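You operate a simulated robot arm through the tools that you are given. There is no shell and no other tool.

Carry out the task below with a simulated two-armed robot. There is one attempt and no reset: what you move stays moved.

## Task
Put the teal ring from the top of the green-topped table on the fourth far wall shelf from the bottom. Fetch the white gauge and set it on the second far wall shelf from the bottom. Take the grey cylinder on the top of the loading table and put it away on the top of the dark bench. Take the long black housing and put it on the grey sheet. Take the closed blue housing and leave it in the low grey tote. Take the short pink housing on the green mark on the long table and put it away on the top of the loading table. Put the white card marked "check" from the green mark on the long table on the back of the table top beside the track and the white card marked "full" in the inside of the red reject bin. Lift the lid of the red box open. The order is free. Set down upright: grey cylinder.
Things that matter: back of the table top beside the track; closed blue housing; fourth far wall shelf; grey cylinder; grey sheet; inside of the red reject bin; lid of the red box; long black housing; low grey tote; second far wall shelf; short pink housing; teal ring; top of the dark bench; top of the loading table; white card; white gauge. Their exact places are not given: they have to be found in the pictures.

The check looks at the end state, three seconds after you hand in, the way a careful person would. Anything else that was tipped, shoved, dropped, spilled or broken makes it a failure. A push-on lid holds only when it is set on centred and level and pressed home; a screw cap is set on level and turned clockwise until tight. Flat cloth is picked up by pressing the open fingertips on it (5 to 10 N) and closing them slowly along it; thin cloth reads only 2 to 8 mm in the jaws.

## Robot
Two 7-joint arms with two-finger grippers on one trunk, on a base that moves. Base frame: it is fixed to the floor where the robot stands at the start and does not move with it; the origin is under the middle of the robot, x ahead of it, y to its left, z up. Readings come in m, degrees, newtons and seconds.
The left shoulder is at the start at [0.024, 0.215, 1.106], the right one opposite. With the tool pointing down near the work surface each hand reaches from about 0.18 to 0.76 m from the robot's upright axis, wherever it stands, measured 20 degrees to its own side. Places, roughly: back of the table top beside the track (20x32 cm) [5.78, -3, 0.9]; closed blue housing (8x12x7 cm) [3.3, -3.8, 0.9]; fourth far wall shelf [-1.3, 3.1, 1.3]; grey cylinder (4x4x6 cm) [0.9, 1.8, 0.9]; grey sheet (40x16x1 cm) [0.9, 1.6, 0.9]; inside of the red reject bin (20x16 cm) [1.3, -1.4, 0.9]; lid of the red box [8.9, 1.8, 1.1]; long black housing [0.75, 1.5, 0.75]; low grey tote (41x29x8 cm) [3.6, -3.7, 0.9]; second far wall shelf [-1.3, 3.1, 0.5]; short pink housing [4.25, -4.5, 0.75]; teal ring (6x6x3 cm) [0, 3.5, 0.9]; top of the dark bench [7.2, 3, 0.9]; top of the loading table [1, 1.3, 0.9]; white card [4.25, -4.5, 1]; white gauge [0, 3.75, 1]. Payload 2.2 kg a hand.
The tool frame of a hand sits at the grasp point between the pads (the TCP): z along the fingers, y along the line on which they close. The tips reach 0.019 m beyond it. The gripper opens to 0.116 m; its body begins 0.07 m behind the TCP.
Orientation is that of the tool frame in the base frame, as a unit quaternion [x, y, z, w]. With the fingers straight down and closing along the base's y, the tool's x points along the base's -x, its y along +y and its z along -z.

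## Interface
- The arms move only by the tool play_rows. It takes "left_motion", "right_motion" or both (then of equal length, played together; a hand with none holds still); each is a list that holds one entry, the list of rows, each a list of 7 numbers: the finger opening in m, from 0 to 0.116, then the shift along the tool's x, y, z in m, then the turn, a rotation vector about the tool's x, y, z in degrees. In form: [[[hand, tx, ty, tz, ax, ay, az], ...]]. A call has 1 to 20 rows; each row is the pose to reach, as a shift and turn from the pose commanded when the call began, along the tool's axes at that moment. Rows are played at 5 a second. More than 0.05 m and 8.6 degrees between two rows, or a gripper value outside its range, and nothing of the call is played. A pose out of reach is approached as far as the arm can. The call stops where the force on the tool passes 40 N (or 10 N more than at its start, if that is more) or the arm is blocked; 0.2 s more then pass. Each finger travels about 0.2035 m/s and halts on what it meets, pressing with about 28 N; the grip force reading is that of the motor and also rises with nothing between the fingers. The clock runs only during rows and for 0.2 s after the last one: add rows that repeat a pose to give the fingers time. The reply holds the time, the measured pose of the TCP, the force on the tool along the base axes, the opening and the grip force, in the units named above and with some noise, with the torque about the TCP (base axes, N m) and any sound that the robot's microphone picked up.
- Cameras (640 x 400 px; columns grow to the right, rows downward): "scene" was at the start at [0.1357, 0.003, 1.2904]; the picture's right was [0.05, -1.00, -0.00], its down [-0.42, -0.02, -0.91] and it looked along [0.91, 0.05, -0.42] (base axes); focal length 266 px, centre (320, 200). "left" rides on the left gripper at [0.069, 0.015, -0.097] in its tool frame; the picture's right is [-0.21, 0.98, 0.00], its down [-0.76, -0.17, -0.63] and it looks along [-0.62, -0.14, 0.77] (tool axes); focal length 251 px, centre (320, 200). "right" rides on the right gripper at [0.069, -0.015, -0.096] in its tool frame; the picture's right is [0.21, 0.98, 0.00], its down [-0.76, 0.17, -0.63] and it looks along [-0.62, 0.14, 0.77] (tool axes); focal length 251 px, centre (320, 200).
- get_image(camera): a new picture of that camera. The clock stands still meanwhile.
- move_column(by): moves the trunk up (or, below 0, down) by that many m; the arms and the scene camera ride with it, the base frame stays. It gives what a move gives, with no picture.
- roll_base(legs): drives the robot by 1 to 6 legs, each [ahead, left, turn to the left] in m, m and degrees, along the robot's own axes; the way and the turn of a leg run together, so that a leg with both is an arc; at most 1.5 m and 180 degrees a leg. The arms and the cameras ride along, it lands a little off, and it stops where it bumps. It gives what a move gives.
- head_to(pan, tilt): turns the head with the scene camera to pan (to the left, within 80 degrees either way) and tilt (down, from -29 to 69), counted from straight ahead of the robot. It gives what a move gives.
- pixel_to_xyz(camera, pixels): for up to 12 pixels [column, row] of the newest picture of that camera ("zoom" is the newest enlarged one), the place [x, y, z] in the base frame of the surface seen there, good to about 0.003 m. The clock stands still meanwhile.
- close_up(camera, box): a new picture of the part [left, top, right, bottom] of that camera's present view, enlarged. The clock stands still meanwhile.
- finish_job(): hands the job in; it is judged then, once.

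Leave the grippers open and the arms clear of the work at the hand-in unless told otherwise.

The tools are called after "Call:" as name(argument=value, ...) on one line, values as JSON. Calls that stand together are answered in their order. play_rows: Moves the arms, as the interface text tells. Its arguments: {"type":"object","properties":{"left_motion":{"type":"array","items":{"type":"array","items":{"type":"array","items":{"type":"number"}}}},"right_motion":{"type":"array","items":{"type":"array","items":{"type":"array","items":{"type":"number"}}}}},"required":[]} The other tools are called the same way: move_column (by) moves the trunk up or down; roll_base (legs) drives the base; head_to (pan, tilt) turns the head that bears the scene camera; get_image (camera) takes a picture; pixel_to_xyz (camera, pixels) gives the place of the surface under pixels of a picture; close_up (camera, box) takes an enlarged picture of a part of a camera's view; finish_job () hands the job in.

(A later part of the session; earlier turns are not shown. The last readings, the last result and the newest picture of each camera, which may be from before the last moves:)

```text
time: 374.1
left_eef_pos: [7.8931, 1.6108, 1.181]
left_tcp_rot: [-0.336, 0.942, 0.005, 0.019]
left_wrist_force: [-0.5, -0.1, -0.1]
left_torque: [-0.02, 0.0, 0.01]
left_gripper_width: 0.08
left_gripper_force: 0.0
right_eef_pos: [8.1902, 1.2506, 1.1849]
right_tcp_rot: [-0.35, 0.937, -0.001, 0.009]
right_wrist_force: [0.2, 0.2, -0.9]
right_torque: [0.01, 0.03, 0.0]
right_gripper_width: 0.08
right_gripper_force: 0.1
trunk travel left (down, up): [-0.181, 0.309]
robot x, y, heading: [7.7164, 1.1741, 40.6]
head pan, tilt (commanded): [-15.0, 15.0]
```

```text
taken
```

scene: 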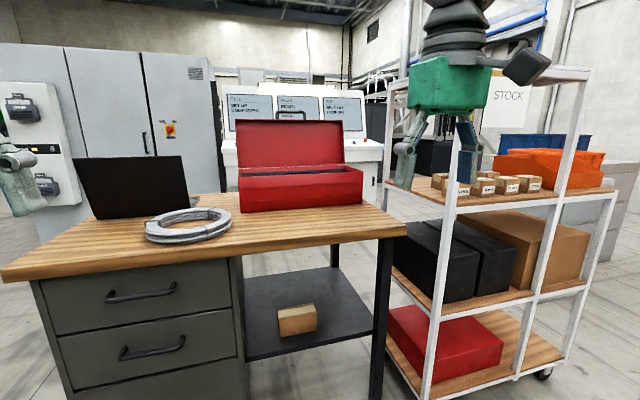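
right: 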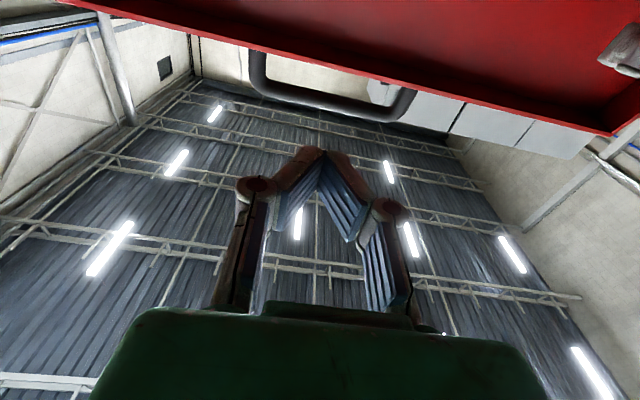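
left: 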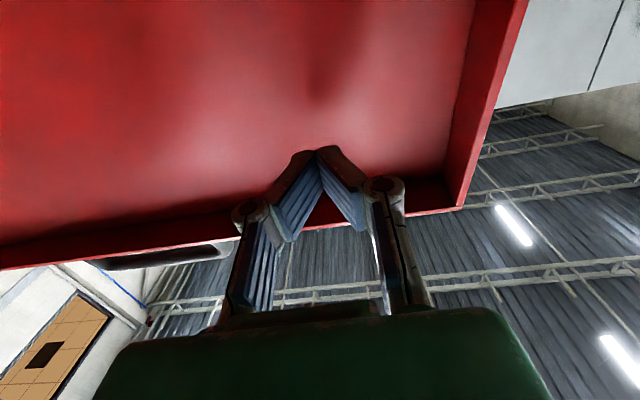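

The box lid task is done. Now I look for the way to the long table (around (4.25,-4.5)): I turn the robot to the right and look around.

Call:
roll_base(legs=[[0, 0, -90]])

Call:
head_to(pan=0, tilt=12)

Call:
get_image(camera="scene")

Call:
head_to(pan=-60, tilt=12)

Call:
get_image(camera="scene")

```text
time: 378.3
left_eef_pos: [8.1386, 0.9838, 1.1837]
left_tcp_rot: [0.431, 0.902, -0.008, 0.021]
left_wrist_force: [-0.9, -0.1, 1.0]
left_torque: [0.01, -0.04, 0.0]
left_gripper_width: 0.0801
left_gripper_force: 0.1
right_eef_pos: [7.7757, 0.6907, 1.185]
right_tcp_rot: [0.419, 0.908, -0.006, 0.01]
right_wrist_force: [-1.3, -0.6, 0.1]
right_torque: [0.02, -0.04, 0.01]
right_gripper_width: 0.08
right_gripper_force: 0.1
trunk travel left (down, up): [-0.181, 0.309]
robot x, y, heading: [7.7091, 1.1717, -50.2]
head pan, tilt (commanded): [-15.0, 15.0]
```

```text
time: 379.1
left_eef_pos: [8.1394, 0.9862, 1.185]
left_tcp_rot: [0.43, 0.902, -0.009, 0.021]
left_wrist_force: [-0.1, -0.6, 0.0]
left_torque: [-0.01, -0.02, 0.02]
left_gripper_width: 0.0801
left_gripper_force: 0.0
right_eef_pos: [7.7752, 0.6927, 1.1859]
right_tcp_rot: [0.418, 0.909, -0.006, 0.01]
right_wrist_force: [-0.3, -0.7, -1.4]
right_torque: [0.01, -0.03, 0.0]
right_gripper_width: 0.0802
right_gripper_force: 0.0
trunk travel left (down, up): [-0.181, 0.309]
robot x, y, heading: [7.7108, 1.1725, -50.2]
head pan, tilt (commanded): [0.0, 12.0]
```

```text
taken
```

scene: 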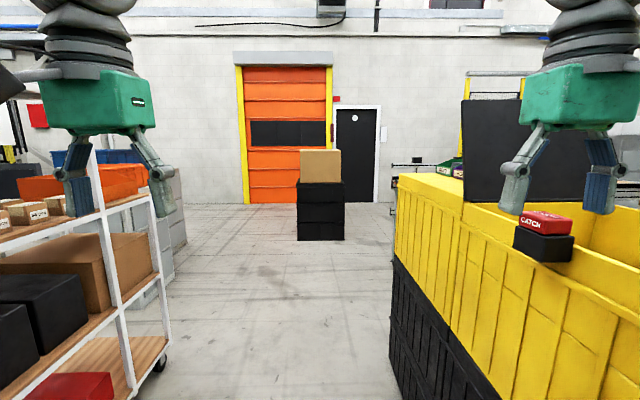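

```text
time: 380.4
left_eef_pos: [8.1437, 0.9885, 1.1834]
left_tcp_rot: [0.43, 0.902, -0.01, 0.02]
left_wrist_force: [0.1, 0.4, -0.1]
left_torque: [0.02, 0.0, 0.02]
left_gripper_width: 0.0798
left_gripper_force: 0.1
right_eef_pos: [7.7811, 0.6963, 1.1875]
right_tcp_rot: [0.418, 0.909, -0.009, 0.008]
right_wrist_force: [-0.1, 0.2, 0.7]
right_torque: [0.0, -0.01, 0.0]
right_gripper_width: 0.0801
right_gripper_force: 0.1
trunk travel left (down, up): [-0.181, 0.309]
robot x, y, heading: [7.7095, 1.1737, -50.2]
head pan, tilt (commanded): [-60.0, 12.0]
```

```text
taken
```

scene: 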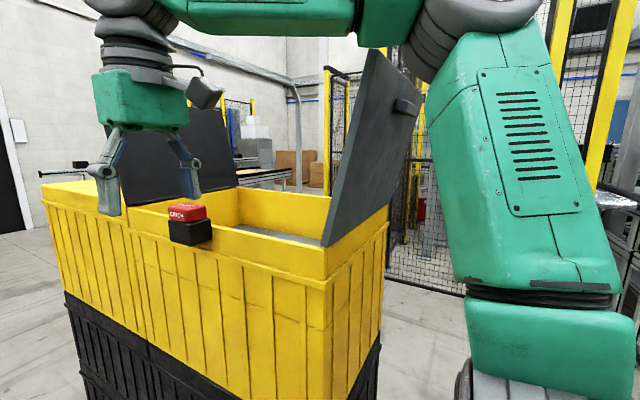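

There is a passage between the white rack and the yellow bin toward the orange door wall. I measure it.

Call:
head_to(pan=-10, tilt=25)

Call:
get_image(camera="scene")

Call:
pixel_to_xyz(camera="scene", pixels=[[110, 290], [350, 330], [350, 200], [355, 130], [255, 160], [300, 165], [350, 280], [200, 200], [430, 130], [340, 110]])

```text
time: 381.6
left_eef_pos: [8.1425, 0.9908, 1.1838]
left_tcp_rot: [0.432, 0.901, -0.011, 0.02]
left_wrist_force: [0.7, -0.3, -0.8]
left_torque: [-0.01, -0.02, -0.03]
left_gripper_width: 0.08
left_gripper_force: 0.2
right_eef_pos: [7.7806, 0.6966, 1.1872]
right_tcp_rot: [0.418, 0.908, -0.008, 0.009]
right_wrist_force: [-0.8, -1.2, 0.2]
right_torque: [0.02, 0.0, 0.0]
right_gripper_width: 0.0799
right_gripper_force: 0.2
trunk travel left (down, up): [-0.181, 0.309]
robot x, y, heading: [7.7103, 1.1705, -50.0]
head pan, tilt (commanded): [-10.0, 25.0]
```

```text
taken
```

scene: 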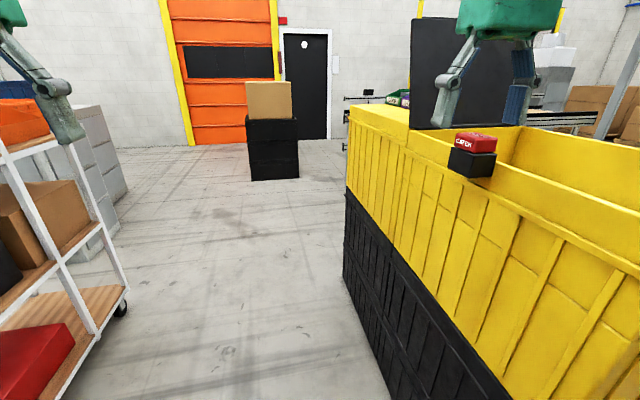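

```text
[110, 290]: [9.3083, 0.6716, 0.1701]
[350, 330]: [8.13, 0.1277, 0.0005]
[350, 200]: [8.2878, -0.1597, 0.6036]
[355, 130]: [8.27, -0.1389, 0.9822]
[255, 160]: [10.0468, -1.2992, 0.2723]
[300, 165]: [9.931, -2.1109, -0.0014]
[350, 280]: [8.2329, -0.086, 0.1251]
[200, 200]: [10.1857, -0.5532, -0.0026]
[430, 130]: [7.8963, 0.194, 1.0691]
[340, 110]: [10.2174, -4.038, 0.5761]
```

The passage is 1.3 m wide. I drive through it 2.2 m and look to the right.

Call:
roll_base(legs=[[0, 0.17, 1.7], [1.2, 0, 0], [1.0, 0, 0]])

Call:
head_to(pan=-50, tilt=12)

Call:
get_image(camera="scene")

```text
time: 393.5
left_eef_pos: [9.7894, -0.4857, 1.1751]
left_tcp_rot: [0.416, 0.909, -0.027, 0.011]
left_wrist_force: [3.2, 2.3, -0.1]
left_torque: [-0.2, 0.25, 0.0]
left_gripper_width: 0.0802
left_gripper_force: 0.0
right_eef_pos: [9.4354, -0.7888, 1.1936]
right_tcp_rot: [0.403, 0.915, -0.024, 0.0]
right_wrist_force: [3.1, 1.9, 0.0]
right_torque: [-0.2, 0.29, 0.01]
right_gripper_width: 0.0801
right_gripper_force: 0.0
trunk travel left (down, up): [-0.181, 0.309]
robot x, y, heading: [9.3175, -0.3378, -48.8]
head pan, tilt (commanded): [-10.0, 25.0]
```

```text
time: 394.6
left_eef_pos: [9.7282, -0.5352, 1.1875]
left_tcp_rot: [0.418, 0.908, 0.001, 0.025]
left_wrist_force: [-1.7, -0.6, 0.2]
left_torque: [0.09, -0.08, 0.02]
left_gripper_width: 0.0803
left_gripper_force: 0.0
right_eef_pos: [9.3737, -0.8389, 1.1805]
right_tcp_rot: [0.406, 0.914, 0.003, 0.014]
right_wrist_force: [-1.0, -0.7, 0.5]
right_torque: [0.15, -0.09, -0.03]
right_gripper_width: 0.0801
right_gripper_force: 0.0
trunk travel left (down, up): [-0.181, 0.309]
robot x, y, heading: [9.3133, -0.3443, -48.9]
head pan, tilt (commanded): [-50.0, 12.0]
```

```text
taken
```

scene: 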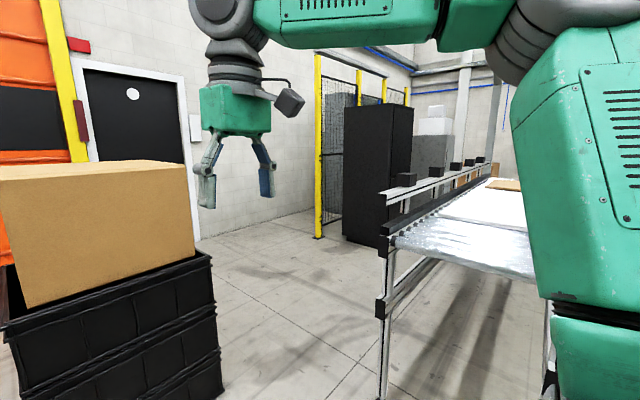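

The robot sways after driving, so I'll take shorter, gentler moves. Ahead: box stack on the left, a roller table on the right, aisle between. I measure.

Call:
pixel_to_xyz(camera="scene", pixels=[[215, 340], [383, 385], [388, 250], [345, 240], [318, 237], [300, 300], [400, 205], [480, 165], [190, 230], [10, 290], [440, 280], [530, 230]])

Call:
head_to(pan=-75, tilt=12)

Call:
get_image(camera="scene")

```text
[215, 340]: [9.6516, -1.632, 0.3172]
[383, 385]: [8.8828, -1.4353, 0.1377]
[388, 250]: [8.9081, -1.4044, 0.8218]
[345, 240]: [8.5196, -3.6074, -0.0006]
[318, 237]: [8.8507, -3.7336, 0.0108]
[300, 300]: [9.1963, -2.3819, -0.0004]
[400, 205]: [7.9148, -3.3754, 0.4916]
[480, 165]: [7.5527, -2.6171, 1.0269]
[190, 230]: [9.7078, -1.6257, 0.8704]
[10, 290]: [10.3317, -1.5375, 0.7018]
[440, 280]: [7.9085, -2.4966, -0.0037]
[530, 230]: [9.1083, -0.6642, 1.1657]
```

```text
time: 395.5
left_eef_pos: [9.7198, -0.543, 1.189]
left_tcp_rot: [0.419, 0.908, 0.006, 0.028]
left_wrist_force: [-1.0, -1.9, 0.1]
left_torque: [0.09, -0.14, 0.0]
left_gripper_width: 0.0799
left_gripper_force: 0.1
right_eef_pos: [9.3649, -0.8465, 1.1786]
right_tcp_rot: [0.406, 0.914, 0.008, 0.018]
right_wrist_force: [-0.4, -1.2, -0.4]
right_torque: [0.12, -0.1, -0.01]
right_gripper_width: 0.0797
right_gripper_force: 0.1
trunk travel left (down, up): [-0.181, 0.309]
robot x, y, heading: [9.3146, -0.3452, -48.4]
head pan, tilt (commanded): [-75.0, 12.0]
```

```text
taken
```

scene: 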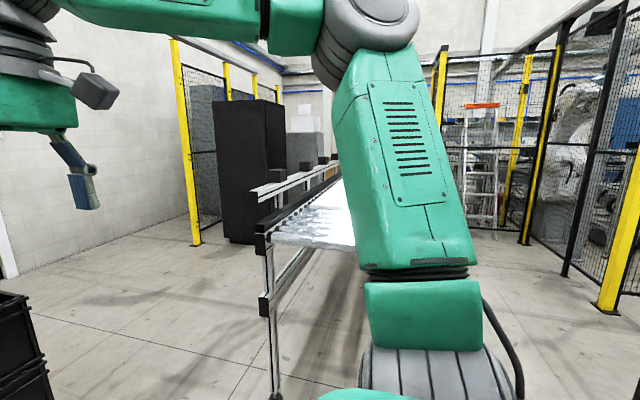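

Call:
head_to(pan=-25, tilt=25)

Call:
get_image(camera="scene")

Call:
pixel_to_xyz(camera="scene", pixels=[[200, 130], [280, 150], [300, 160], [240, 250], [300, 240], [320, 180], [470, 150], [480, 300], [330, 250], [60, 120], [120, 230], [420, 120]])

```text
time: 396.6
left_eef_pos: [9.7682, -0.4979, 1.1833]
left_tcp_rot: [0.416, 0.909, -0.017, 0.017]
left_wrist_force: [0.6, -0.4, 0.3]
left_torque: [-0.04, 0.03, 0.02]
left_gripper_width: 0.0801
left_gripper_force: 0.1
right_eef_pos: [9.4156, -0.8014, 1.1901]
right_tcp_rot: [0.402, 0.915, -0.015, 0.008]
right_wrist_force: [1.1, -0.4, 0.2]
right_torque: [-0.06, 0.02, -0.01]
right_gripper_width: 0.08
right_gripper_force: 0.0
trunk travel left (down, up): [-0.181, 0.309]
robot x, y, heading: [9.3232, -0.3373, -48.4]
head pan, tilt (commanded): [-25.0, 25.0]
```

```text
taken
```

scene: 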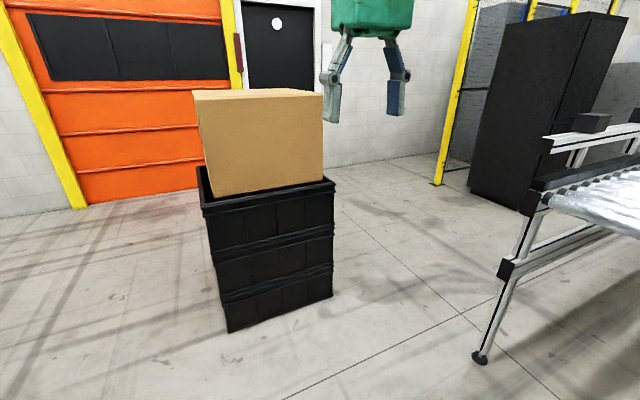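

```text
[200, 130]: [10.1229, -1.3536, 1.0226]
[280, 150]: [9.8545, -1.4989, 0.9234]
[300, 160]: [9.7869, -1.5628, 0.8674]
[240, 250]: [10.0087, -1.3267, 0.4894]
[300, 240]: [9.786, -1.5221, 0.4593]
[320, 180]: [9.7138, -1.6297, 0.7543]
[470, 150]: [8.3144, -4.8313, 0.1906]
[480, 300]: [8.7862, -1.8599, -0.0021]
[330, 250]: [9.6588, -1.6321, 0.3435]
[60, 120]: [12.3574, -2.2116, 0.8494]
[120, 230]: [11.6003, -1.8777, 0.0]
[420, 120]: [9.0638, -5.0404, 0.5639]
```

The gap between stack and roller table is about 0.8 m; the base is 0.44 m wide. I raise the trunk 0.1 m (elbows above the box), move up to the gap, and turn to face it.

Call:
move_column(by=0.1)

Call:
roll_base(legs=[[0.38, 0.0, 0], [0, 0, -57.8]])

Call:
head_to(pan=0, tilt=30)

Call:
get_image(camera="scene")

```text
time: 398.0
left_eef_pos: [9.728, -0.534, 1.2902]
left_tcp_rot: [0.418, 0.908, -0.001, 0.026]
left_wrist_force: [-1.3, -0.9, -0.6]
left_torque: [0.03, -0.09, -0.01]
left_gripper_width: 0.0798
left_gripper_force: 0.1
right_eef_pos: [9.3749, -0.8359, 1.2805]
right_tcp_rot: [0.405, 0.914, 0.002, 0.015]
right_wrist_force: [-1.7, -0.5, 0.6]
right_torque: [0.05, -0.02, -0.01]
right_gripper_width: 0.0802
right_gripper_force: 0.0
trunk travel left (down, up): [-0.281, 0.209]
robot x, y, heading: [9.317, -0.3456, -48.8]
head pan, tilt (commanded): [-25.0, 25.0]
```

```text
time: 403.0
left_eef_pos: [9.6923, -1.1004, 1.2807]
left_tcp_rot: [0.808, 0.589, -0.028, 0.002]
left_wrist_force: [0.8, 0.2, 0.6]
left_torque: [0.01, 0.09, 0.0]
left_gripper_width: 0.08
left_gripper_force: 0.1
right_eef_pos: [9.2491, -0.9565, 1.2942]
right_tcp_rot: [0.799, 0.601, -0.021, -0.005]
right_wrist_force: [0.4, -0.2, -0.8]
right_torque: [0.0, 0.07, 0.0]
right_gripper_width: 0.0798
right_gripper_force: 0.1
trunk travel left (down, up): [-0.281, 0.209]
robot x, y, heading: [9.5794, -0.6316, -107.5]
head pan, tilt (commanded): [-25.0, 25.0]
```

```text
time: 403.9
left_eef_pos: [9.7125, -1.1055, 1.2752]
left_tcp_rot: [0.807, 0.59, -0.028, -0.006]
left_wrist_force: [0.8, 0.0, -0.1]
left_torque: [0.01, 0.08, -0.01]
left_gripper_width: 0.0799
left_gripper_force: 0.1
right_eef_pos: [9.2712, -0.9607, 1.2969]
right_tcp_rot: [0.798, 0.603, -0.026, -0.009]
right_wrist_force: [1.6, 0.0, -0.1]
right_torque: [0.01, 0.1, 0.03]
right_gripper_width: 0.0801
right_gripper_force: 0.0
trunk travel left (down, up): [-0.281, 0.209]
robot x, y, heading: [9.5845, -0.6377, -107.4]
head pan, tilt (commanded): [0.0, 30.0]
```

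```text
taken
```

scene: 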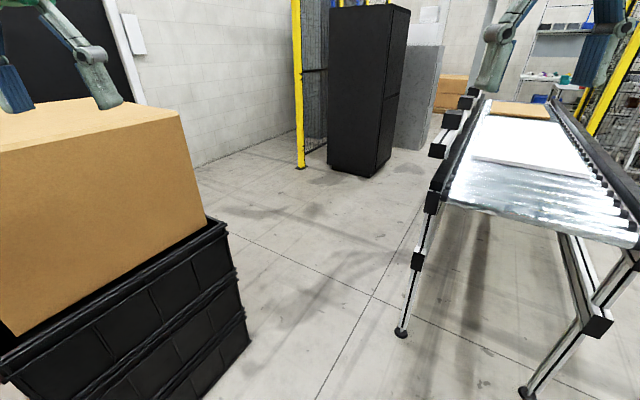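

Call:
pixel_to_xyz(camera="scene", pixels=[[100, 130], [175, 115], [205, 205], [245, 330], [225, 240], [402, 332], [430, 195], [330, 165], [300, 165], [445, 110], [420, 100], [395, 60]])

```text
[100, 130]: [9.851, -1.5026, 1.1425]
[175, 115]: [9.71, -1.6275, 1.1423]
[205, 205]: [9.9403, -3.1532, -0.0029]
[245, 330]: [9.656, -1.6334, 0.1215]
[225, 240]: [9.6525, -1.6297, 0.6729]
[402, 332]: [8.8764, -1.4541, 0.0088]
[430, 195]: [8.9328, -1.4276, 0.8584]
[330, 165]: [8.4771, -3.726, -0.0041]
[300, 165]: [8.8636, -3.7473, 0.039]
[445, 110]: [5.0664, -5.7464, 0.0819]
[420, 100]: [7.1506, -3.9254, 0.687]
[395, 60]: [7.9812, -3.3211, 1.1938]
```

The gap is centred 4 cm right of my heading, with 15–20 cm margin each side. I drive through.

Call:
roll_base(legs=[[0.95, -0.04, 0], [0.55, 0, 0]])

Call:
head_to(pan=-20, tilt=20)

Call:
get_image(camera="scene")

```text
time: 411.5
left_eef_pos: [9.2269, -2.4907, 1.2848]
left_tcp_rot: [0.803, 0.595, -0.027, 0.008]
left_wrist_force: [0.9, 0.1, 0.4]
left_torque: [-0.07, 0.07, 0.0]
left_gripper_width: 0.0801
left_gripper_force: 0.1
right_eef_pos: [8.783, -2.3568, 1.2911]
right_tcp_rot: [0.794, 0.608, -0.019, -0.002]
right_wrist_force: [2.0, -0.1, 1.1]
right_torque: [-0.02, 0.12, -0.03]
right_gripper_width: 0.0796
right_gripper_force: 0.1
trunk travel left (down, up): [-0.281, 0.209]
robot x, y, heading: [9.1193, -2.0402, -106.4]
head pan, tilt (commanded): [0.0, 30.0]
```

```text
time: 412.3
left_eef_pos: [9.2284, -2.4951, 1.2842]
left_tcp_rot: [0.806, 0.591, -0.028, 0.006]
left_wrist_force: [-1.7, -1.3, -0.4]
left_torque: [0.12, -0.11, -0.01]
left_gripper_width: 0.0798
left_gripper_force: 0.0
right_eef_pos: [8.7868, -2.3571, 1.288]
right_tcp_rot: [0.796, 0.604, -0.017, -0.005]
right_wrist_force: [-1.5, 1.8, -2.2]
right_torque: [-0.15, -0.06, 0.0]
right_gripper_width: 0.0801
right_gripper_force: 0.1
trunk travel left (down, up): [-0.281, 0.209]
robot x, y, heading: [9.134, -2.0329, -107.2]
head pan, tilt (commanded): [-20.0, 20.0]
```

```text
taken
```

scene: 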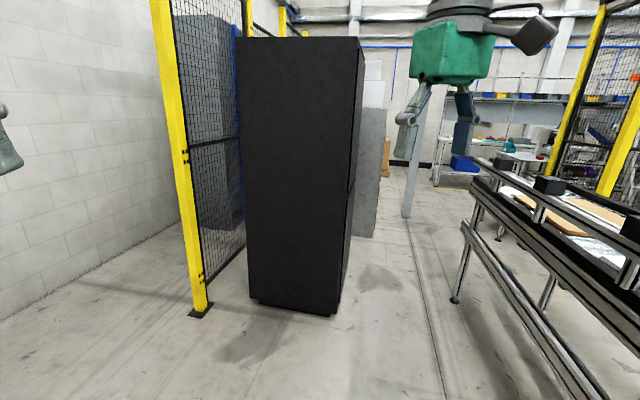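

Call:
pixel_to_xyz(camera="scene", pixels=[[335, 312], [375, 235], [455, 300], [408, 215], [437, 185], [500, 237], [390, 175], [420, 260], [470, 165], [465, 225], [545, 305], [400, 300]])

Call:
close_up(camera="scene", box=[350, 60, 560, 220])

```text
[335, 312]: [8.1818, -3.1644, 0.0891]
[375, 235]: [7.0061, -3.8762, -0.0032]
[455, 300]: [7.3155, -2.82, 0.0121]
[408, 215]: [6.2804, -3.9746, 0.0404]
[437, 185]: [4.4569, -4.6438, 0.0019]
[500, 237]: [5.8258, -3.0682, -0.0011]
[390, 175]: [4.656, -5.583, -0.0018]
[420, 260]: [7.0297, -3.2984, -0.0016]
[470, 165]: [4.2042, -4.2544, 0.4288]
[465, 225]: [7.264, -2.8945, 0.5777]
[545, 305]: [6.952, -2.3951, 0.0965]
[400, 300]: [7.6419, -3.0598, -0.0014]
```

```text
2.50 times, centred on (455, 140) of scene
```

zoom: 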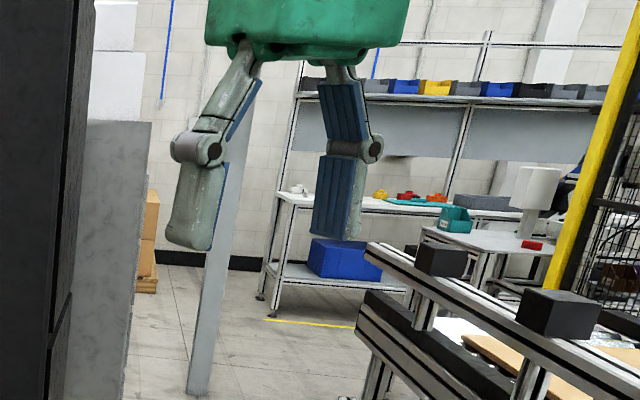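

The aisle ahead narrows to 0.83 m between the tall black cabinet and the roller table. I check how far my left elbow sticks out.

Call:
head_to(pan=75, tilt=0)

Call:
get_image(camera="scene")

Call:
pixel_to_xyz(camera="scene", pixels=[[300, 60], [250, 100], [350, 40], [280, 200], [220, 60], [200, 150]])

```text
time: 414.0
left_eef_pos: [9.2636, -2.5045, 1.2832]
left_tcp_rot: [0.803, 0.594, -0.037, -0.002]
left_wrist_force: [3.1, -0.3, 1.7]
left_torque: [0.12, 0.27, 0.01]
left_gripper_width: 0.0803
left_gripper_force: 0.1
right_eef_pos: [8.8194, -2.3684, 1.2966]
right_tcp_rot: [0.793, 0.609, -0.026, -0.012]
right_wrist_force: [2.2, -0.9, -0.8]
right_torque: [0.14, 0.25, 0.01]
right_gripper_width: 0.0804
right_gripper_force: 0.1
trunk travel left (down, up): [-0.281, 0.209]
robot x, y, heading: [9.1312, -2.0372, -106.7]
head pan, tilt (commanded): [75.0, 0.0]
```

```text
taken
```

scene: 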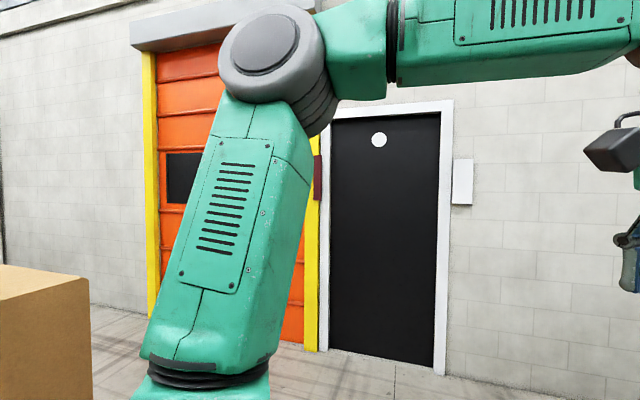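

```text
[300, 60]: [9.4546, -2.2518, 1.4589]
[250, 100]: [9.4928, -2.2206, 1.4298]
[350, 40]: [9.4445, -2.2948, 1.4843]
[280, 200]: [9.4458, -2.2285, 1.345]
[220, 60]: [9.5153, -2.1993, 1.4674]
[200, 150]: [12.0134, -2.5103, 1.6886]
```

The elbow reaches 0.5 m out. So I'll pass this stretch sideways: turn to face the roller table (hands pass above it) and strafe left between table and cabinet.

Call:
roll_base(legs=[[0, 0, -121.5]])

Call:
head_to(pan=40, tilt=25)

Call:
get_image(camera="scene")

```text
time: 419.6
left_eef_pos: [8.6637, -1.8803, 1.2832]
left_tcp_rot: [0.902, -0.43, -0.018, -0.026]
left_wrist_force: [-2.1, -0.7, -1.0]
left_torque: [-0.01, -0.14, 0.01]
left_gripper_width: 0.08
left_gripper_force: 0.1
right_eef_pos: [9.0248, -1.589, 1.2917]
right_tcp_rot: [0.909, -0.416, -0.001, -0.022]
right_wrist_force: [-0.8, -0.6, 0.4]
right_torque: [0.08, -0.11, 0.02]
right_gripper_width: 0.08
right_gripper_force: 0.1
trunk travel left (down, up): [-0.281, 0.209]
robot x, y, heading: [9.1107, -2.0455, 129.5]
head pan, tilt (commanded): [75.0, 0.0]
```

```text
time: 420.6
left_eef_pos: [8.7247, -1.8483, 1.3015]
left_tcp_rot: [0.901, -0.433, -0.034, -0.008]
left_wrist_force: [0.4, -1.0, 0.6]
left_torque: [0.1, 0.04, 0.04]
left_gripper_width: 0.0801
left_gripper_force: 0.2
right_eef_pos: [9.0814, -1.5555, 1.2795]
right_tcp_rot: [0.91, -0.415, -0.012, 0.001]
right_wrist_force: [0.0, 0.4, 0.3]
right_torque: [0.07, -0.01, -0.01]
right_gripper_width: 0.0802
right_gripper_force: 0.0
trunk travel left (down, up): [-0.281, 0.209]
robot x, y, heading: [9.1083, -2.0423, 129.4]
head pan, tilt (commanded): [40.0, 25.0]
```

```text
taken
```

scene: 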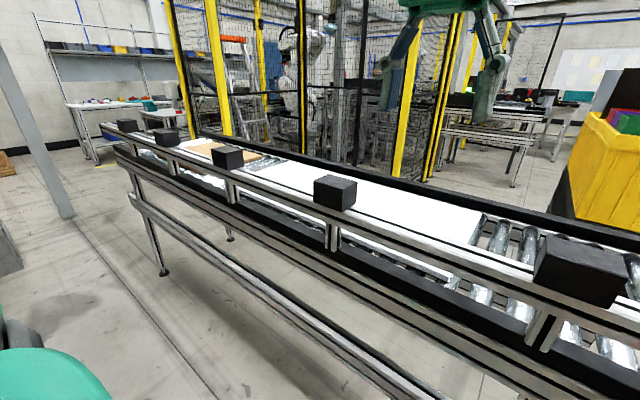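

I settle, correct the heading, move 0.18 m ahead and strafe 1.2 m left.

Call:
roll_base(legs=[[0, 0, 2.2], [0.17, 0, 0], [0, 1.2, 0]])

Call:
head_to(pan=55, tilt=35)

Call:
get_image(camera="scene")

```text
time: 428.1
left_eef_pos: [7.7357, -2.4938, 1.2985]
left_tcp_rot: [0.91, -0.412, -0.034, 0.014]
left_wrist_force: [1.5, 3.3, -0.1]
left_torque: [-0.23, 0.12, 0.01]
left_gripper_width: 0.08
left_gripper_force: 0.0
right_eef_pos: [8.0808, -2.1887, 1.2722]
right_tcp_rot: [0.918, -0.396, -0.023, 0.018]
right_wrist_force: [0.2, 2.2, -1.2]
right_torque: [-0.17, 0.03, 0.0]
right_gripper_width: 0.08
right_gripper_force: 0.0
trunk travel left (down, up): [-0.281, 0.209]
robot x, y, heading: [8.1123, -2.7128, 132.1]
head pan, tilt (commanded): [40.0, 25.0]
```

```text
time: 428.9
left_eef_pos: [7.741, -2.4984, 1.2999]
left_tcp_rot: [0.909, -0.415, -0.034, 0.011]
left_wrist_force: [1.5, 1.9, -0.2]
left_torque: [-0.2, 0.14, 0.0]
left_gripper_width: 0.0801
left_gripper_force: 0.0
right_eef_pos: [8.089, -2.1933, 1.2787]
right_tcp_rot: [0.917, -0.398, -0.025, 0.012]
right_wrist_force: [2.3, 0.9, 0.4]
right_torque: [-0.15, 0.21, 0.0]
right_gripper_width: 0.0801
right_gripper_force: 0.1
trunk travel left (down, up): [-0.281, 0.209]
robot x, y, heading: [8.1145, -2.7002, 132.1]
head pan, tilt (commanded): [55.0, 35.0]
```

```text
taken
```

scene: 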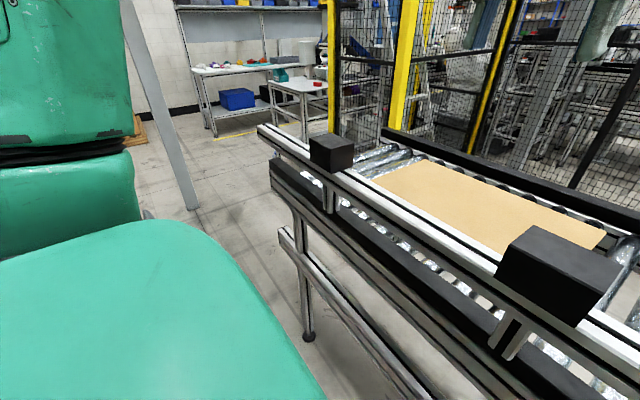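

Clear so far. I strafe 1.2 m more past the end of the roller table, then move 0.6 m ahead.

Call:
roll_base(legs=[[0, 1.2, -0.5], [0.5, 0, 0]])

Call:
head_to(pan=20, tilt=25)

Call:
get_image(camera="scene")

Call:
head_to(pan=75, tilt=20)

Call:
get_image(camera="scene")

```text
time: 437.5
left_eef_pos: [6.4136, -3.0202, 1.2826]
left_tcp_rot: [0.909, -0.416, -0.014, -0.032]
left_wrist_force: [-1.8, -3.1, 2.0]
left_torque: [0.24, -0.11, -0.01]
left_gripper_width: 0.0801
left_gripper_force: 0.0
right_eef_pos: [6.7646, -2.7198, 1.3025]
right_tcp_rot: [0.916, -0.4, -0.009, -0.031]
right_wrist_force: [-2.3, -0.8, 0.6]
right_torque: [0.12, -0.27, 0.01]
right_gripper_width: 0.0801
right_gripper_force: 0.2
trunk travel left (down, up): [-0.281, 0.209]
robot x, y, heading: [6.8744, -3.1529, 131.2]
head pan, tilt (commanded): [55.0, 35.0]
```

```text
time: 438.5
left_eef_pos: [6.4308, -3.0039, 1.2887]
left_tcp_rot: [0.908, -0.417, -0.019, -0.022]
left_wrist_force: [0.0, 0.4, 0.4]
left_torque: [0.11, -0.02, 0.01]
left_gripper_width: 0.0801
left_gripper_force: 0.0
right_eef_pos: [6.7814, -2.7026, 1.2928]
right_tcp_rot: [0.916, -0.4, -0.006, -0.017]
right_wrist_force: [-0.4, -0.2, -0.7]
right_torque: [0.0, -0.06, 0.01]
right_gripper_width: 0.08
right_gripper_force: 0.1
trunk travel left (down, up): [-0.281, 0.209]
robot x, y, heading: [6.8682, -3.1547, 131.2]
head pan, tilt (commanded): [20.0, 25.0]
```

```text
taken
```

scene: 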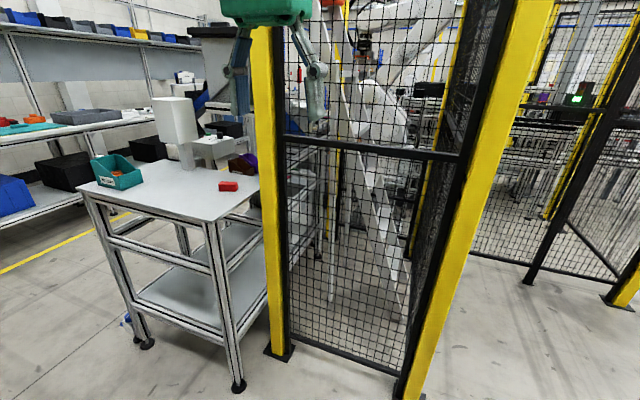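

```text
time: 439.8
left_eef_pos: [6.5002, -2.9398, 1.2969]
left_tcp_rot: [0.908, -0.417, -0.028, 0.009]
left_wrist_force: [0.8, 2.3, 0.1]
left_torque: [-0.22, 0.18, -0.02]
left_gripper_width: 0.0801
left_gripper_force: 0.1
right_eef_pos: [6.8518, -2.6401, 1.2806]
right_tcp_rot: [0.915, -0.402, -0.026, 0.009]
right_wrist_force: [3.1, 2.9, 0.5]
right_torque: [-0.21, 0.26, 0.0]
right_gripper_width: 0.0803
right_gripper_force: 0.0
trunk travel left (down, up): [-0.281, 0.209]
robot x, y, heading: [6.8827, -3.1427, 131.4]
head pan, tilt (commanded): [75.0, 20.0]
```

```text
taken
```

scene: 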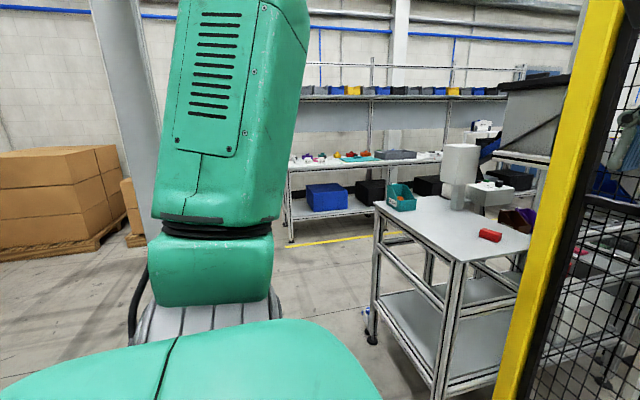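

I see the small table (teal bin, white holder, red piece) beside the fence — the table beside the track — and behind it the long table by the wall. I read positions.

Call:
pixel_to_xyz(camera="scene", pixels=[[375, 205], [440, 258], [525, 250], [530, 235], [465, 195], [400, 205], [490, 235], [290, 240], [290, 175], [380, 160], [370, 340], [500, 395]])

Call:
close_up(camera="scene", box=[270, 70, 550, 260])

```text
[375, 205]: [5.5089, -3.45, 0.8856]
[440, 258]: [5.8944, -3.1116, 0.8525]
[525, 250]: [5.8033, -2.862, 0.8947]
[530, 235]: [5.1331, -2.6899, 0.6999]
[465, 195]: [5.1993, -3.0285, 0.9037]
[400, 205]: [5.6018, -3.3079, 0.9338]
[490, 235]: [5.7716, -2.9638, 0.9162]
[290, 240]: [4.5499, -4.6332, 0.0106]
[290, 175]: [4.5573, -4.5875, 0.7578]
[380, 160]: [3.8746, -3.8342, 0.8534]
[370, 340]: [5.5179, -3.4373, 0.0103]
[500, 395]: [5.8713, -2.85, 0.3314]
```

```text
2.11 times, centred on (410, 165) of scene
```

zoom: 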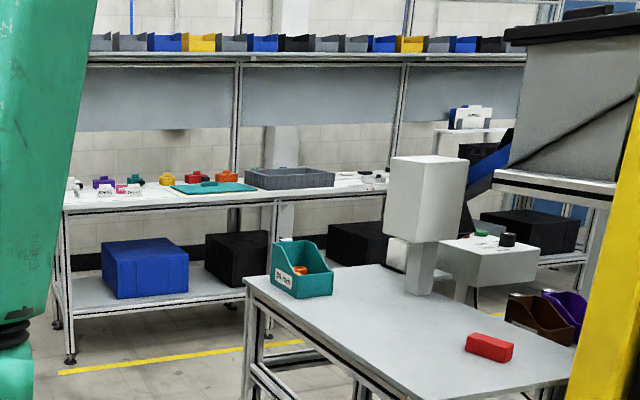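

Call:
head_to(pan=15, tilt=35)

Call:
get_image(camera="scene")

Call:
head_to(pan=15, tilt=35)

Call:
head_to(pan=15, tilt=35)

```text
time: 441.1
left_eef_pos: [6.4067, -3.0242, 1.2806]
left_tcp_rot: [0.909, -0.415, -0.01, -0.03]
left_wrist_force: [-2.1, -1.2, 0.8]
left_torque: [0.15, -0.16, -0.01]
left_gripper_width: 0.0799
left_gripper_force: 0.1
right_eef_pos: [6.7581, -2.7251, 1.3048]
right_tcp_rot: [0.917, -0.399, -0.009, -0.032]
right_wrist_force: [-1.7, -2.1, -0.1]
right_torque: [0.18, -0.13, -0.04]
right_gripper_width: 0.0803
right_gripper_force: 0.0
trunk travel left (down, up): [-0.281, 0.209]
robot x, y, heading: [6.865, -3.1589, 131.1]
head pan, tilt (commanded): [15.0, 35.0]
```

```text
taken
```

scene: 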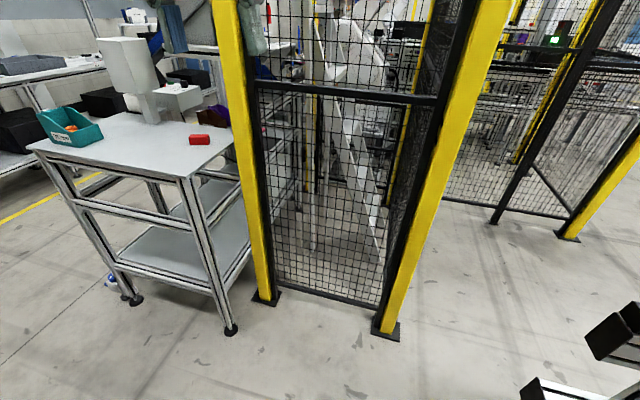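

```text
time: 441.7
left_eef_pos: [6.4846, -2.9546, 1.2861]
left_tcp_rot: [0.91, -0.414, -0.019, 0.007]
left_wrist_force: [0.3, 1.0, -2.3]
left_torque: [-0.13, 0.03, 0.03]
left_gripper_width: 0.0797
left_gripper_force: 0.1
right_eef_pos: [6.8366, -2.652, 1.2841]
right_tcp_rot: [0.917, -0.397, -0.023, 0.004]
right_wrist_force: [0.7, 0.9, -0.1]
right_torque: [-0.16, 0.03, -0.03]
right_gripper_width: 0.08
right_gripper_force: 0.1
trunk travel left (down, up): [-0.281, 0.209]
robot x, y, heading: [6.887, -3.1471, 131.6]
head pan, tilt (commanded): [15.0, 35.0]
```

```text
time: 442.3
left_eef_pos: [6.4724, -2.9761, 1.2982]
left_tcp_rot: [0.908, -0.417, -0.029, -0.01]
left_wrist_force: [0.4, -0.9, 0.0]
left_torque: [0.06, 0.08, 0.01]
left_gripper_width: 0.0802
left_gripper_force: 0.0
right_eef_pos: [6.8215, -2.6726, 1.2827]
right_tcp_rot: [0.916, -0.401, -0.011, -0.002]
right_wrist_force: [0.2, -0.2, 0.4]
right_torque: [0.02, 0.01, -0.01]
right_gripper_width: 0.08
right_gripper_force: 0.1
trunk travel left (down, up): [-0.281, 0.209]
robot x, y, heading: [6.8765, -3.1468, 131.3]
head pan, tilt (commanded): [15.0, 35.0]
```

Call:
pixel_to_xyz(camera="scene", pixels=[[265, 298], [388, 332], [230, 330], [130, 298], [30, 148], [185, 172], [120, 45], [70, 130], [200, 140], [240, 140], [95, 115]])

Call:
move_column(by=-0.12)

Call:
head_to(pan=15, tilt=35)

Call:
head_to(pan=15, tilt=35)

Call:
head_to(pan=15, tilt=35)

```text
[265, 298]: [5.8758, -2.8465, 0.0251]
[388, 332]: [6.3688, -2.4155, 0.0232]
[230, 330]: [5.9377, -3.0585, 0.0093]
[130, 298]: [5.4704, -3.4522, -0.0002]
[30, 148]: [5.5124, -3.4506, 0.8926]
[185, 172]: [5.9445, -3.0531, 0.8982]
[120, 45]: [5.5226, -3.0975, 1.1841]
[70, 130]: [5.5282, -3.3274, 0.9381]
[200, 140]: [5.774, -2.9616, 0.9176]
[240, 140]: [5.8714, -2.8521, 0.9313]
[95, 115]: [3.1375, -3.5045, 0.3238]
```

```text
time: 443.8
left_eef_pos: [6.4069, -3.021, 1.1606]
left_tcp_rot: [0.909, -0.416, -0.011, -0.031]
left_wrist_force: [-1.4, -2.6, 1.3]
left_torque: [0.22, -0.17, -0.01]
left_gripper_width: 0.0799
left_gripper_force: 0.0
right_eef_pos: [6.76, -2.7217, 1.1838]
right_tcp_rot: [0.916, -0.399, -0.008, -0.031]
right_wrist_force: [-2.5, -2.1, 0.4]
right_torque: [0.11, -0.24, 0.01]
right_gripper_width: 0.0797
right_gripper_force: 0.0
trunk travel left (down, up): [-0.161, 0.329]
robot x, y, heading: [6.8631, -3.1594, 131.4]
head pan, tilt (commanded): [15.0, 35.0]
```

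```text
time: 444.4
left_eef_pos: [6.4696, -2.9687, 1.1652]
left_tcp_rot: [0.91, -0.414, -0.017, 0.0]
left_wrist_force: [-0.1, -0.1, -1.9]
left_torque: [-0.02, 0.01, 0.01]
left_gripper_width: 0.0801
left_gripper_force: 0.1
right_eef_pos: [6.8211, -2.6692, 1.1686]
right_tcp_rot: [0.917, -0.398, -0.021, -0.005]
right_wrist_force: [0.2, 0.8, -1.2]
right_torque: [0.02, 0.02, -0.03]
right_gripper_width: 0.0803
right_gripper_force: 0.0
trunk travel left (down, up): [-0.161, 0.329]
robot x, y, heading: [6.8818, -3.1499, 131.4]
head pan, tilt (commanded): [15.0, 35.0]
```

```text
time: 445.0
left_eef_pos: [6.4894, -2.9561, 1.1795]
left_tcp_rot: [0.908, -0.419, -0.033, 0.002]
left_wrist_force: [1.9, 1.0, -0.7]
left_torque: [-0.08, 0.15, 0.01]
left_gripper_width: 0.0801
left_gripper_force: 0.0
right_eef_pos: [6.8393, -2.6531, 1.1615]
right_tcp_rot: [0.916, -0.402, -0.019, 0.005]
right_wrist_force: [0.8, 1.4, 0.3]
right_torque: [-0.08, 0.12, -0.02]
right_gripper_width: 0.0799
right_gripper_force: 0.1
trunk travel left (down, up): [-0.161, 0.329]
robot x, y, heading: [6.8781, -3.1416, 131.2]
head pan, tilt (commanded): [15.0, 35.0]
```

```text
time: 445.6
left_eef_pos: [6.4182, -3.0112, 1.1642]
left_tcp_rot: [0.909, -0.417, -0.013, -0.027]
left_wrist_force: [-2.7, -0.8, 0.1]
left_torque: [0.15, -0.18, -0.04]
left_gripper_width: 0.0799
left_gripper_force: 0.0
right_eef_pos: [6.7702, -2.7114, 1.1777]
right_tcp_rot: [0.916, -0.401, -0.006, -0.026]
right_wrist_force: [-3.0, 0.2, 0.0]
right_torque: [0.04, -0.26, 0.0]
right_gripper_width: 0.0802
right_gripper_force: 0.1
trunk travel left (down, up): [-0.161, 0.329]
robot x, y, heading: [6.8625, -3.1597, 131.5]
head pan, tilt (commanded): [15.0, 35.0]
```

The sway persists. I lower the trunk further (low centre of mass) and watch whether it calms down.

Call:
move_column(by=-0.15)

Call:
head_to(pan=15, tilt=35)

Call:
head_to(pan=15, tilt=35)

Call:
head_to(pan=15, tilt=35)

Call:
head_to(pan=15, tilt=35)

Call:
head_to(pan=15, tilt=35)

Call:
head_to(pan=15, tilt=35)

```text
time: 447.3
left_eef_pos: [6.4653, -2.9751, 1.0242]
left_tcp_rot: [0.908, -0.419, -0.024, -0.007]
left_wrist_force: [4.0, 2.8, -0.8]
left_torque: [-0.3, 0.48, 0.04]
left_gripper_width: 0.0801
left_gripper_force: 0.0
right_eef_pos: [6.8167, -2.6733, 1.0186]
right_tcp_rot: [0.915, -0.403, -0.017, -0.006]
right_wrist_force: [2.6, 4.0, -1.0]
right_torque: [-0.4, 0.22, 0.03]
right_gripper_width: 0.08
right_gripper_force: 0.0
trunk travel left (down, up): [-0.011, 0.479]
robot x, y, heading: [6.8718, -3.1479, 131.1]
head pan, tilt (commanded): [15.0, 35.0]
```

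```text
time: 447.9
left_eef_pos: [6.4561, -2.9835, 1.0202]
left_tcp_rot: [0.909, -0.416, -0.021, -0.011]
left_wrist_force: [-0.1, -0.4, -0.4]
left_torque: [-0.01, 0.02, 0.0]
left_gripper_width: 0.0803
left_gripper_force: 0.1
right_eef_pos: [6.8071, -2.6829, 1.0233]
right_tcp_rot: [0.916, -0.401, -0.017, -0.01]
right_wrist_force: [0.2, -0.1, 0.5]
right_torque: [0.02, 0.0, 0.0]
right_gripper_width: 0.0798
right_gripper_force: 0.0
trunk travel left (down, up): [-0.011, 0.479]
robot x, y, heading: [6.8764, -3.152, 131.4]
head pan, tilt (commanded): [15.0, 35.0]
```

```text
time: 448.5
left_eef_pos: [6.4533, -2.9849, 1.0206]
left_tcp_rot: [0.909, -0.416, -0.021, -0.011]
left_wrist_force: [0.5, -0.1, 0.7]
left_torque: [0.0, 0.0, -0.02]
left_gripper_width: 0.0799
left_gripper_force: 0.1
right_eef_pos: [6.805, -2.6831, 1.0236]
right_tcp_rot: [0.916, -0.4, -0.016, -0.012]
right_wrist_force: [0.2, 0.3, -0.3]
right_torque: [0.02, 0.02, -0.02]
right_gripper_width: 0.0798
right_gripper_force: 0.0
trunk travel left (down, up): [-0.011, 0.479]
robot x, y, heading: [6.8741, -3.1511, 131.3]
head pan, tilt (commanded): [15.0, 35.0]
```

```text
time: 449.1
left_eef_pos: [6.4557, -2.9806, 1.0211]
left_tcp_rot: [0.909, -0.416, -0.021, -0.01]
left_wrist_force: [-0.2, -0.2, 0.9]
left_torque: [0.02, -0.03, 0.03]
left_gripper_width: 0.0799
left_gripper_force: 0.0
right_eef_pos: [6.8082, -2.6813, 1.0206]
right_tcp_rot: [0.916, -0.4, -0.017, -0.01]
right_wrist_force: [0.6, -0.1, -1.2]
right_torque: [-0.02, 0.0, -0.02]
right_gripper_width: 0.0798
right_gripper_force: 0.1
trunk travel left (down, up): [-0.011, 0.479]
robot x, y, heading: [6.8731, -3.1504, 131.5]
head pan, tilt (commanded): [15.0, 35.0]
```

```text
time: 449.7
left_eef_pos: [6.4569, -2.9829, 1.0208]
left_tcp_rot: [0.909, -0.416, -0.021, -0.011]
left_wrist_force: [-0.4, -0.4, -0.5]
left_torque: [0.0, 0.0, -0.03]
left_gripper_width: 0.0799
left_gripper_force: 0.0
right_eef_pos: [6.8074, -2.6822, 1.0235]
right_tcp_rot: [0.916, -0.4, -0.017, -0.01]
right_wrist_force: [0.0, 0.1, 0.9]
right_torque: [0.01, 0.0, -0.03]
right_gripper_width: 0.08
right_gripper_force: 0.0
trunk travel left (down, up): [-0.011, 0.479]
robot x, y, heading: [6.8732, -3.1496, 131.3]
head pan, tilt (commanded): [15.0, 35.0]
```

```text
time: 450.3
left_eef_pos: [6.4548, -2.9825, 1.022]
left_tcp_rot: [0.909, -0.416, -0.021, -0.011]
left_wrist_force: [-0.4, 0.4, -0.2]
left_torque: [-0.02, -0.01, -0.01]
left_gripper_width: 0.0799
left_gripper_force: 0.1
right_eef_pos: [6.8069, -2.6824, 1.0227]
right_tcp_rot: [0.916, -0.4, -0.016, -0.011]
right_wrist_force: [-0.2, -0.1, -0.4]
right_torque: [0.01, 0.0, 0.03]
right_gripper_width: 0.0799
right_gripper_force: 0.1
trunk travel left (down, up): [-0.011, 0.479]
robot x, y, heading: [6.8771, -3.1492, 131.0]
head pan, tilt (commanded): [15.0, 35.0]
```

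```text
time: 450.9
left_eef_pos: [6.4572, -2.983, 1.0198]
left_tcp_rot: [0.909, -0.417, -0.021, -0.011]
left_wrist_force: [-0.1, 0.2, 0.6]
left_torque: [0.02, 0.02, 0.01]
left_gripper_width: 0.0802
left_gripper_force: 0.0
right_eef_pos: [6.8071, -2.6822, 1.0224]
right_tcp_rot: [0.916, -0.4, -0.017, -0.011]
right_wrist_force: [-0.2, -0.7, 0.3]
right_torque: [0.0, 0.01, -0.01]
right_gripper_width: 0.0797
right_gripper_force: 0.0
trunk travel left (down, up): [-0.011, 0.479]
robot x, y, heading: [6.8704, -3.1514, 131.3]
head pan, tilt (commanded): [15.0, 35.0]
```

With the trunk at the bottom the robot is perfectly still — I'll keep it low from now on. I raise the hands 0.12 m with the arms, then strafe past the small table into the aisle and turn to face the long table.

Call:
play_rows(left_motion=[[[0.08, 0, 0, -0.03, 0, 0, 0], [0.08, 0, 0, -0.06, 0, 0, 0], [0.08, 0, 0, -0.09, 0, 0, 0], [0.08, 0, 0, -0.12, 0, 0, 0]]], right_motion=[[[0.08, 0, 0, -0.03, 0, 0, 0], [0.08, 0, 0, -0.06, 0, 0, 0], [0.08, 0, 0, -0.09, 0, 0, 0], [0.08, 0, 0, -0.12, 0, 0, 0]]])

Call:
roll_base(legs=[[0.27, 0, 0.4], [0, 1.1, 0], [0, 0.95, 0]])

Call:
head_to(pan=60, tilt=25)

Call:
get_image(camera="scene")

```text
time: 451.9
left_eef_pos: [6.4605, -2.9895, 1.1429]
left_tcp_rot: [0.909, -0.416, -0.023, -0.011]
left_wrist_force: [0.0, 0.4, -0.2]
left_torque: [0.03, 0.01, 0.01]
left_gripper_width: 0.0799
left_gripper_force: 0.0
right_eef_pos: [6.8097, -2.6866, 1.1433]
right_tcp_rot: [0.916, -0.4, -0.017, -0.011]
right_wrist_force: [-0.2, -0.3, -0.2]
right_torque: [0.02, 0.01, 0.01]
right_gripper_width: 0.0799
right_gripper_force: 0.1
trunk travel left (down, up): [-0.011, 0.479]
robot x, y, heading: [6.8717, -3.1534, 131.3]
head pan, tilt (commanded): [15.0, 35.0]
```

```text
time: 463.6
left_eef_pos: [4.7616, -4.1717, 1.143]
left_tcp_rot: [0.914, -0.405, -0.024, -0.011]
left_wrist_force: [0.3, 1.0, -0.8]
left_torque: [-0.01, -0.02, -0.01]
left_gripper_width: 0.08
left_gripper_force: 0.0
right_eef_pos: [5.1035, -3.8594, 1.1417]
right_tcp_rot: [0.921, -0.389, -0.017, -0.01]
right_wrist_force: [-0.3, -0.1, -0.5]
right_torque: [0.04, 0.04, 0.01]
right_gripper_width: 0.08
right_gripper_force: 0.1
trunk travel left (down, up): [-0.011, 0.479]
robot x, y, heading: [5.1811, -4.3227, 132.5]
head pan, tilt (commanded): [15.0, 35.0]
```

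```text
time: 464.7
left_eef_pos: [4.7624, -4.1724, 1.1448]
left_tcp_rot: [0.914, -0.405, -0.024, -0.012]
left_wrist_force: [0.4, -0.1, 0.2]
left_torque: [0.0, 0.03, 0.07]
left_gripper_width: 0.0802
left_gripper_force: 0.0
right_eef_pos: [5.1046, -3.8602, 1.1418]
right_tcp_rot: [0.921, -0.389, -0.019, -0.01]
right_wrist_force: [0.6, -0.6, 0.2]
right_torque: [-0.03, -0.01, -0.02]
right_gripper_width: 0.0802
right_gripper_force: 0.1
trunk travel left (down, up): [-0.011, 0.479]
robot x, y, heading: [5.179, -4.326, 132.8]
head pan, tilt (commanded): [60.0, 25.0]
```

```text
taken
```

scene: 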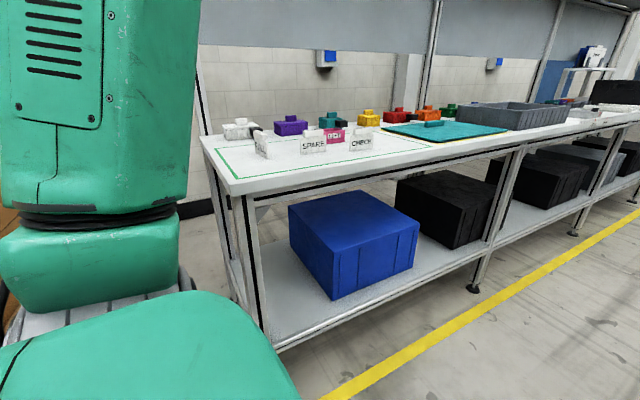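

Stable, and I see the long table's end with the green outline, standing cards "SPARE" and "CHECK", and small housings. I enlarge.

Call:
close_up(camera="scene", box=[195, 80, 455, 200])

Call:
pixel_to_xyz(camera="zoom", pixels=[[290, 155], [405, 150], [165, 150], [340, 135], [110, 120], [230, 115], [60, 240], [60, 170], [300, 210], [500, 190], [560, 120], [20, 140]])

```text
2.46 times, centred on (325, 140) of scene
```

zoom: 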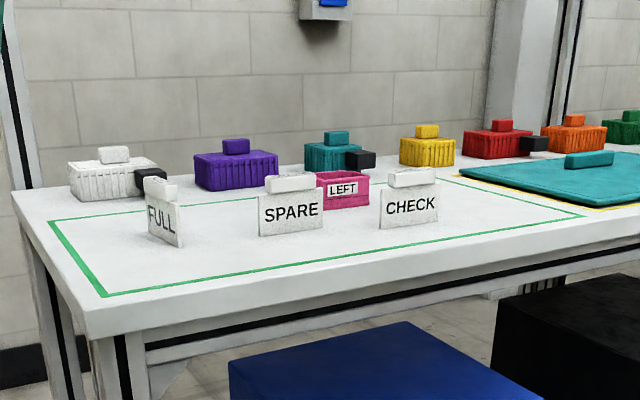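

```text
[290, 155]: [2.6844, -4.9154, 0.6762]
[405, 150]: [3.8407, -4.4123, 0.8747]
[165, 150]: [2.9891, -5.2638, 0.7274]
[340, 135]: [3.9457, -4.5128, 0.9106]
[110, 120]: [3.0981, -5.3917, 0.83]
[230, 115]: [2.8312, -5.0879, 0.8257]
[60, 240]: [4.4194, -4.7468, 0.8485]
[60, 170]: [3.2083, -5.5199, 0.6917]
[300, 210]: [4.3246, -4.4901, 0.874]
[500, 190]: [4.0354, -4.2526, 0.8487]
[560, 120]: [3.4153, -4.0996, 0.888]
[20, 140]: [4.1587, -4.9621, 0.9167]
```

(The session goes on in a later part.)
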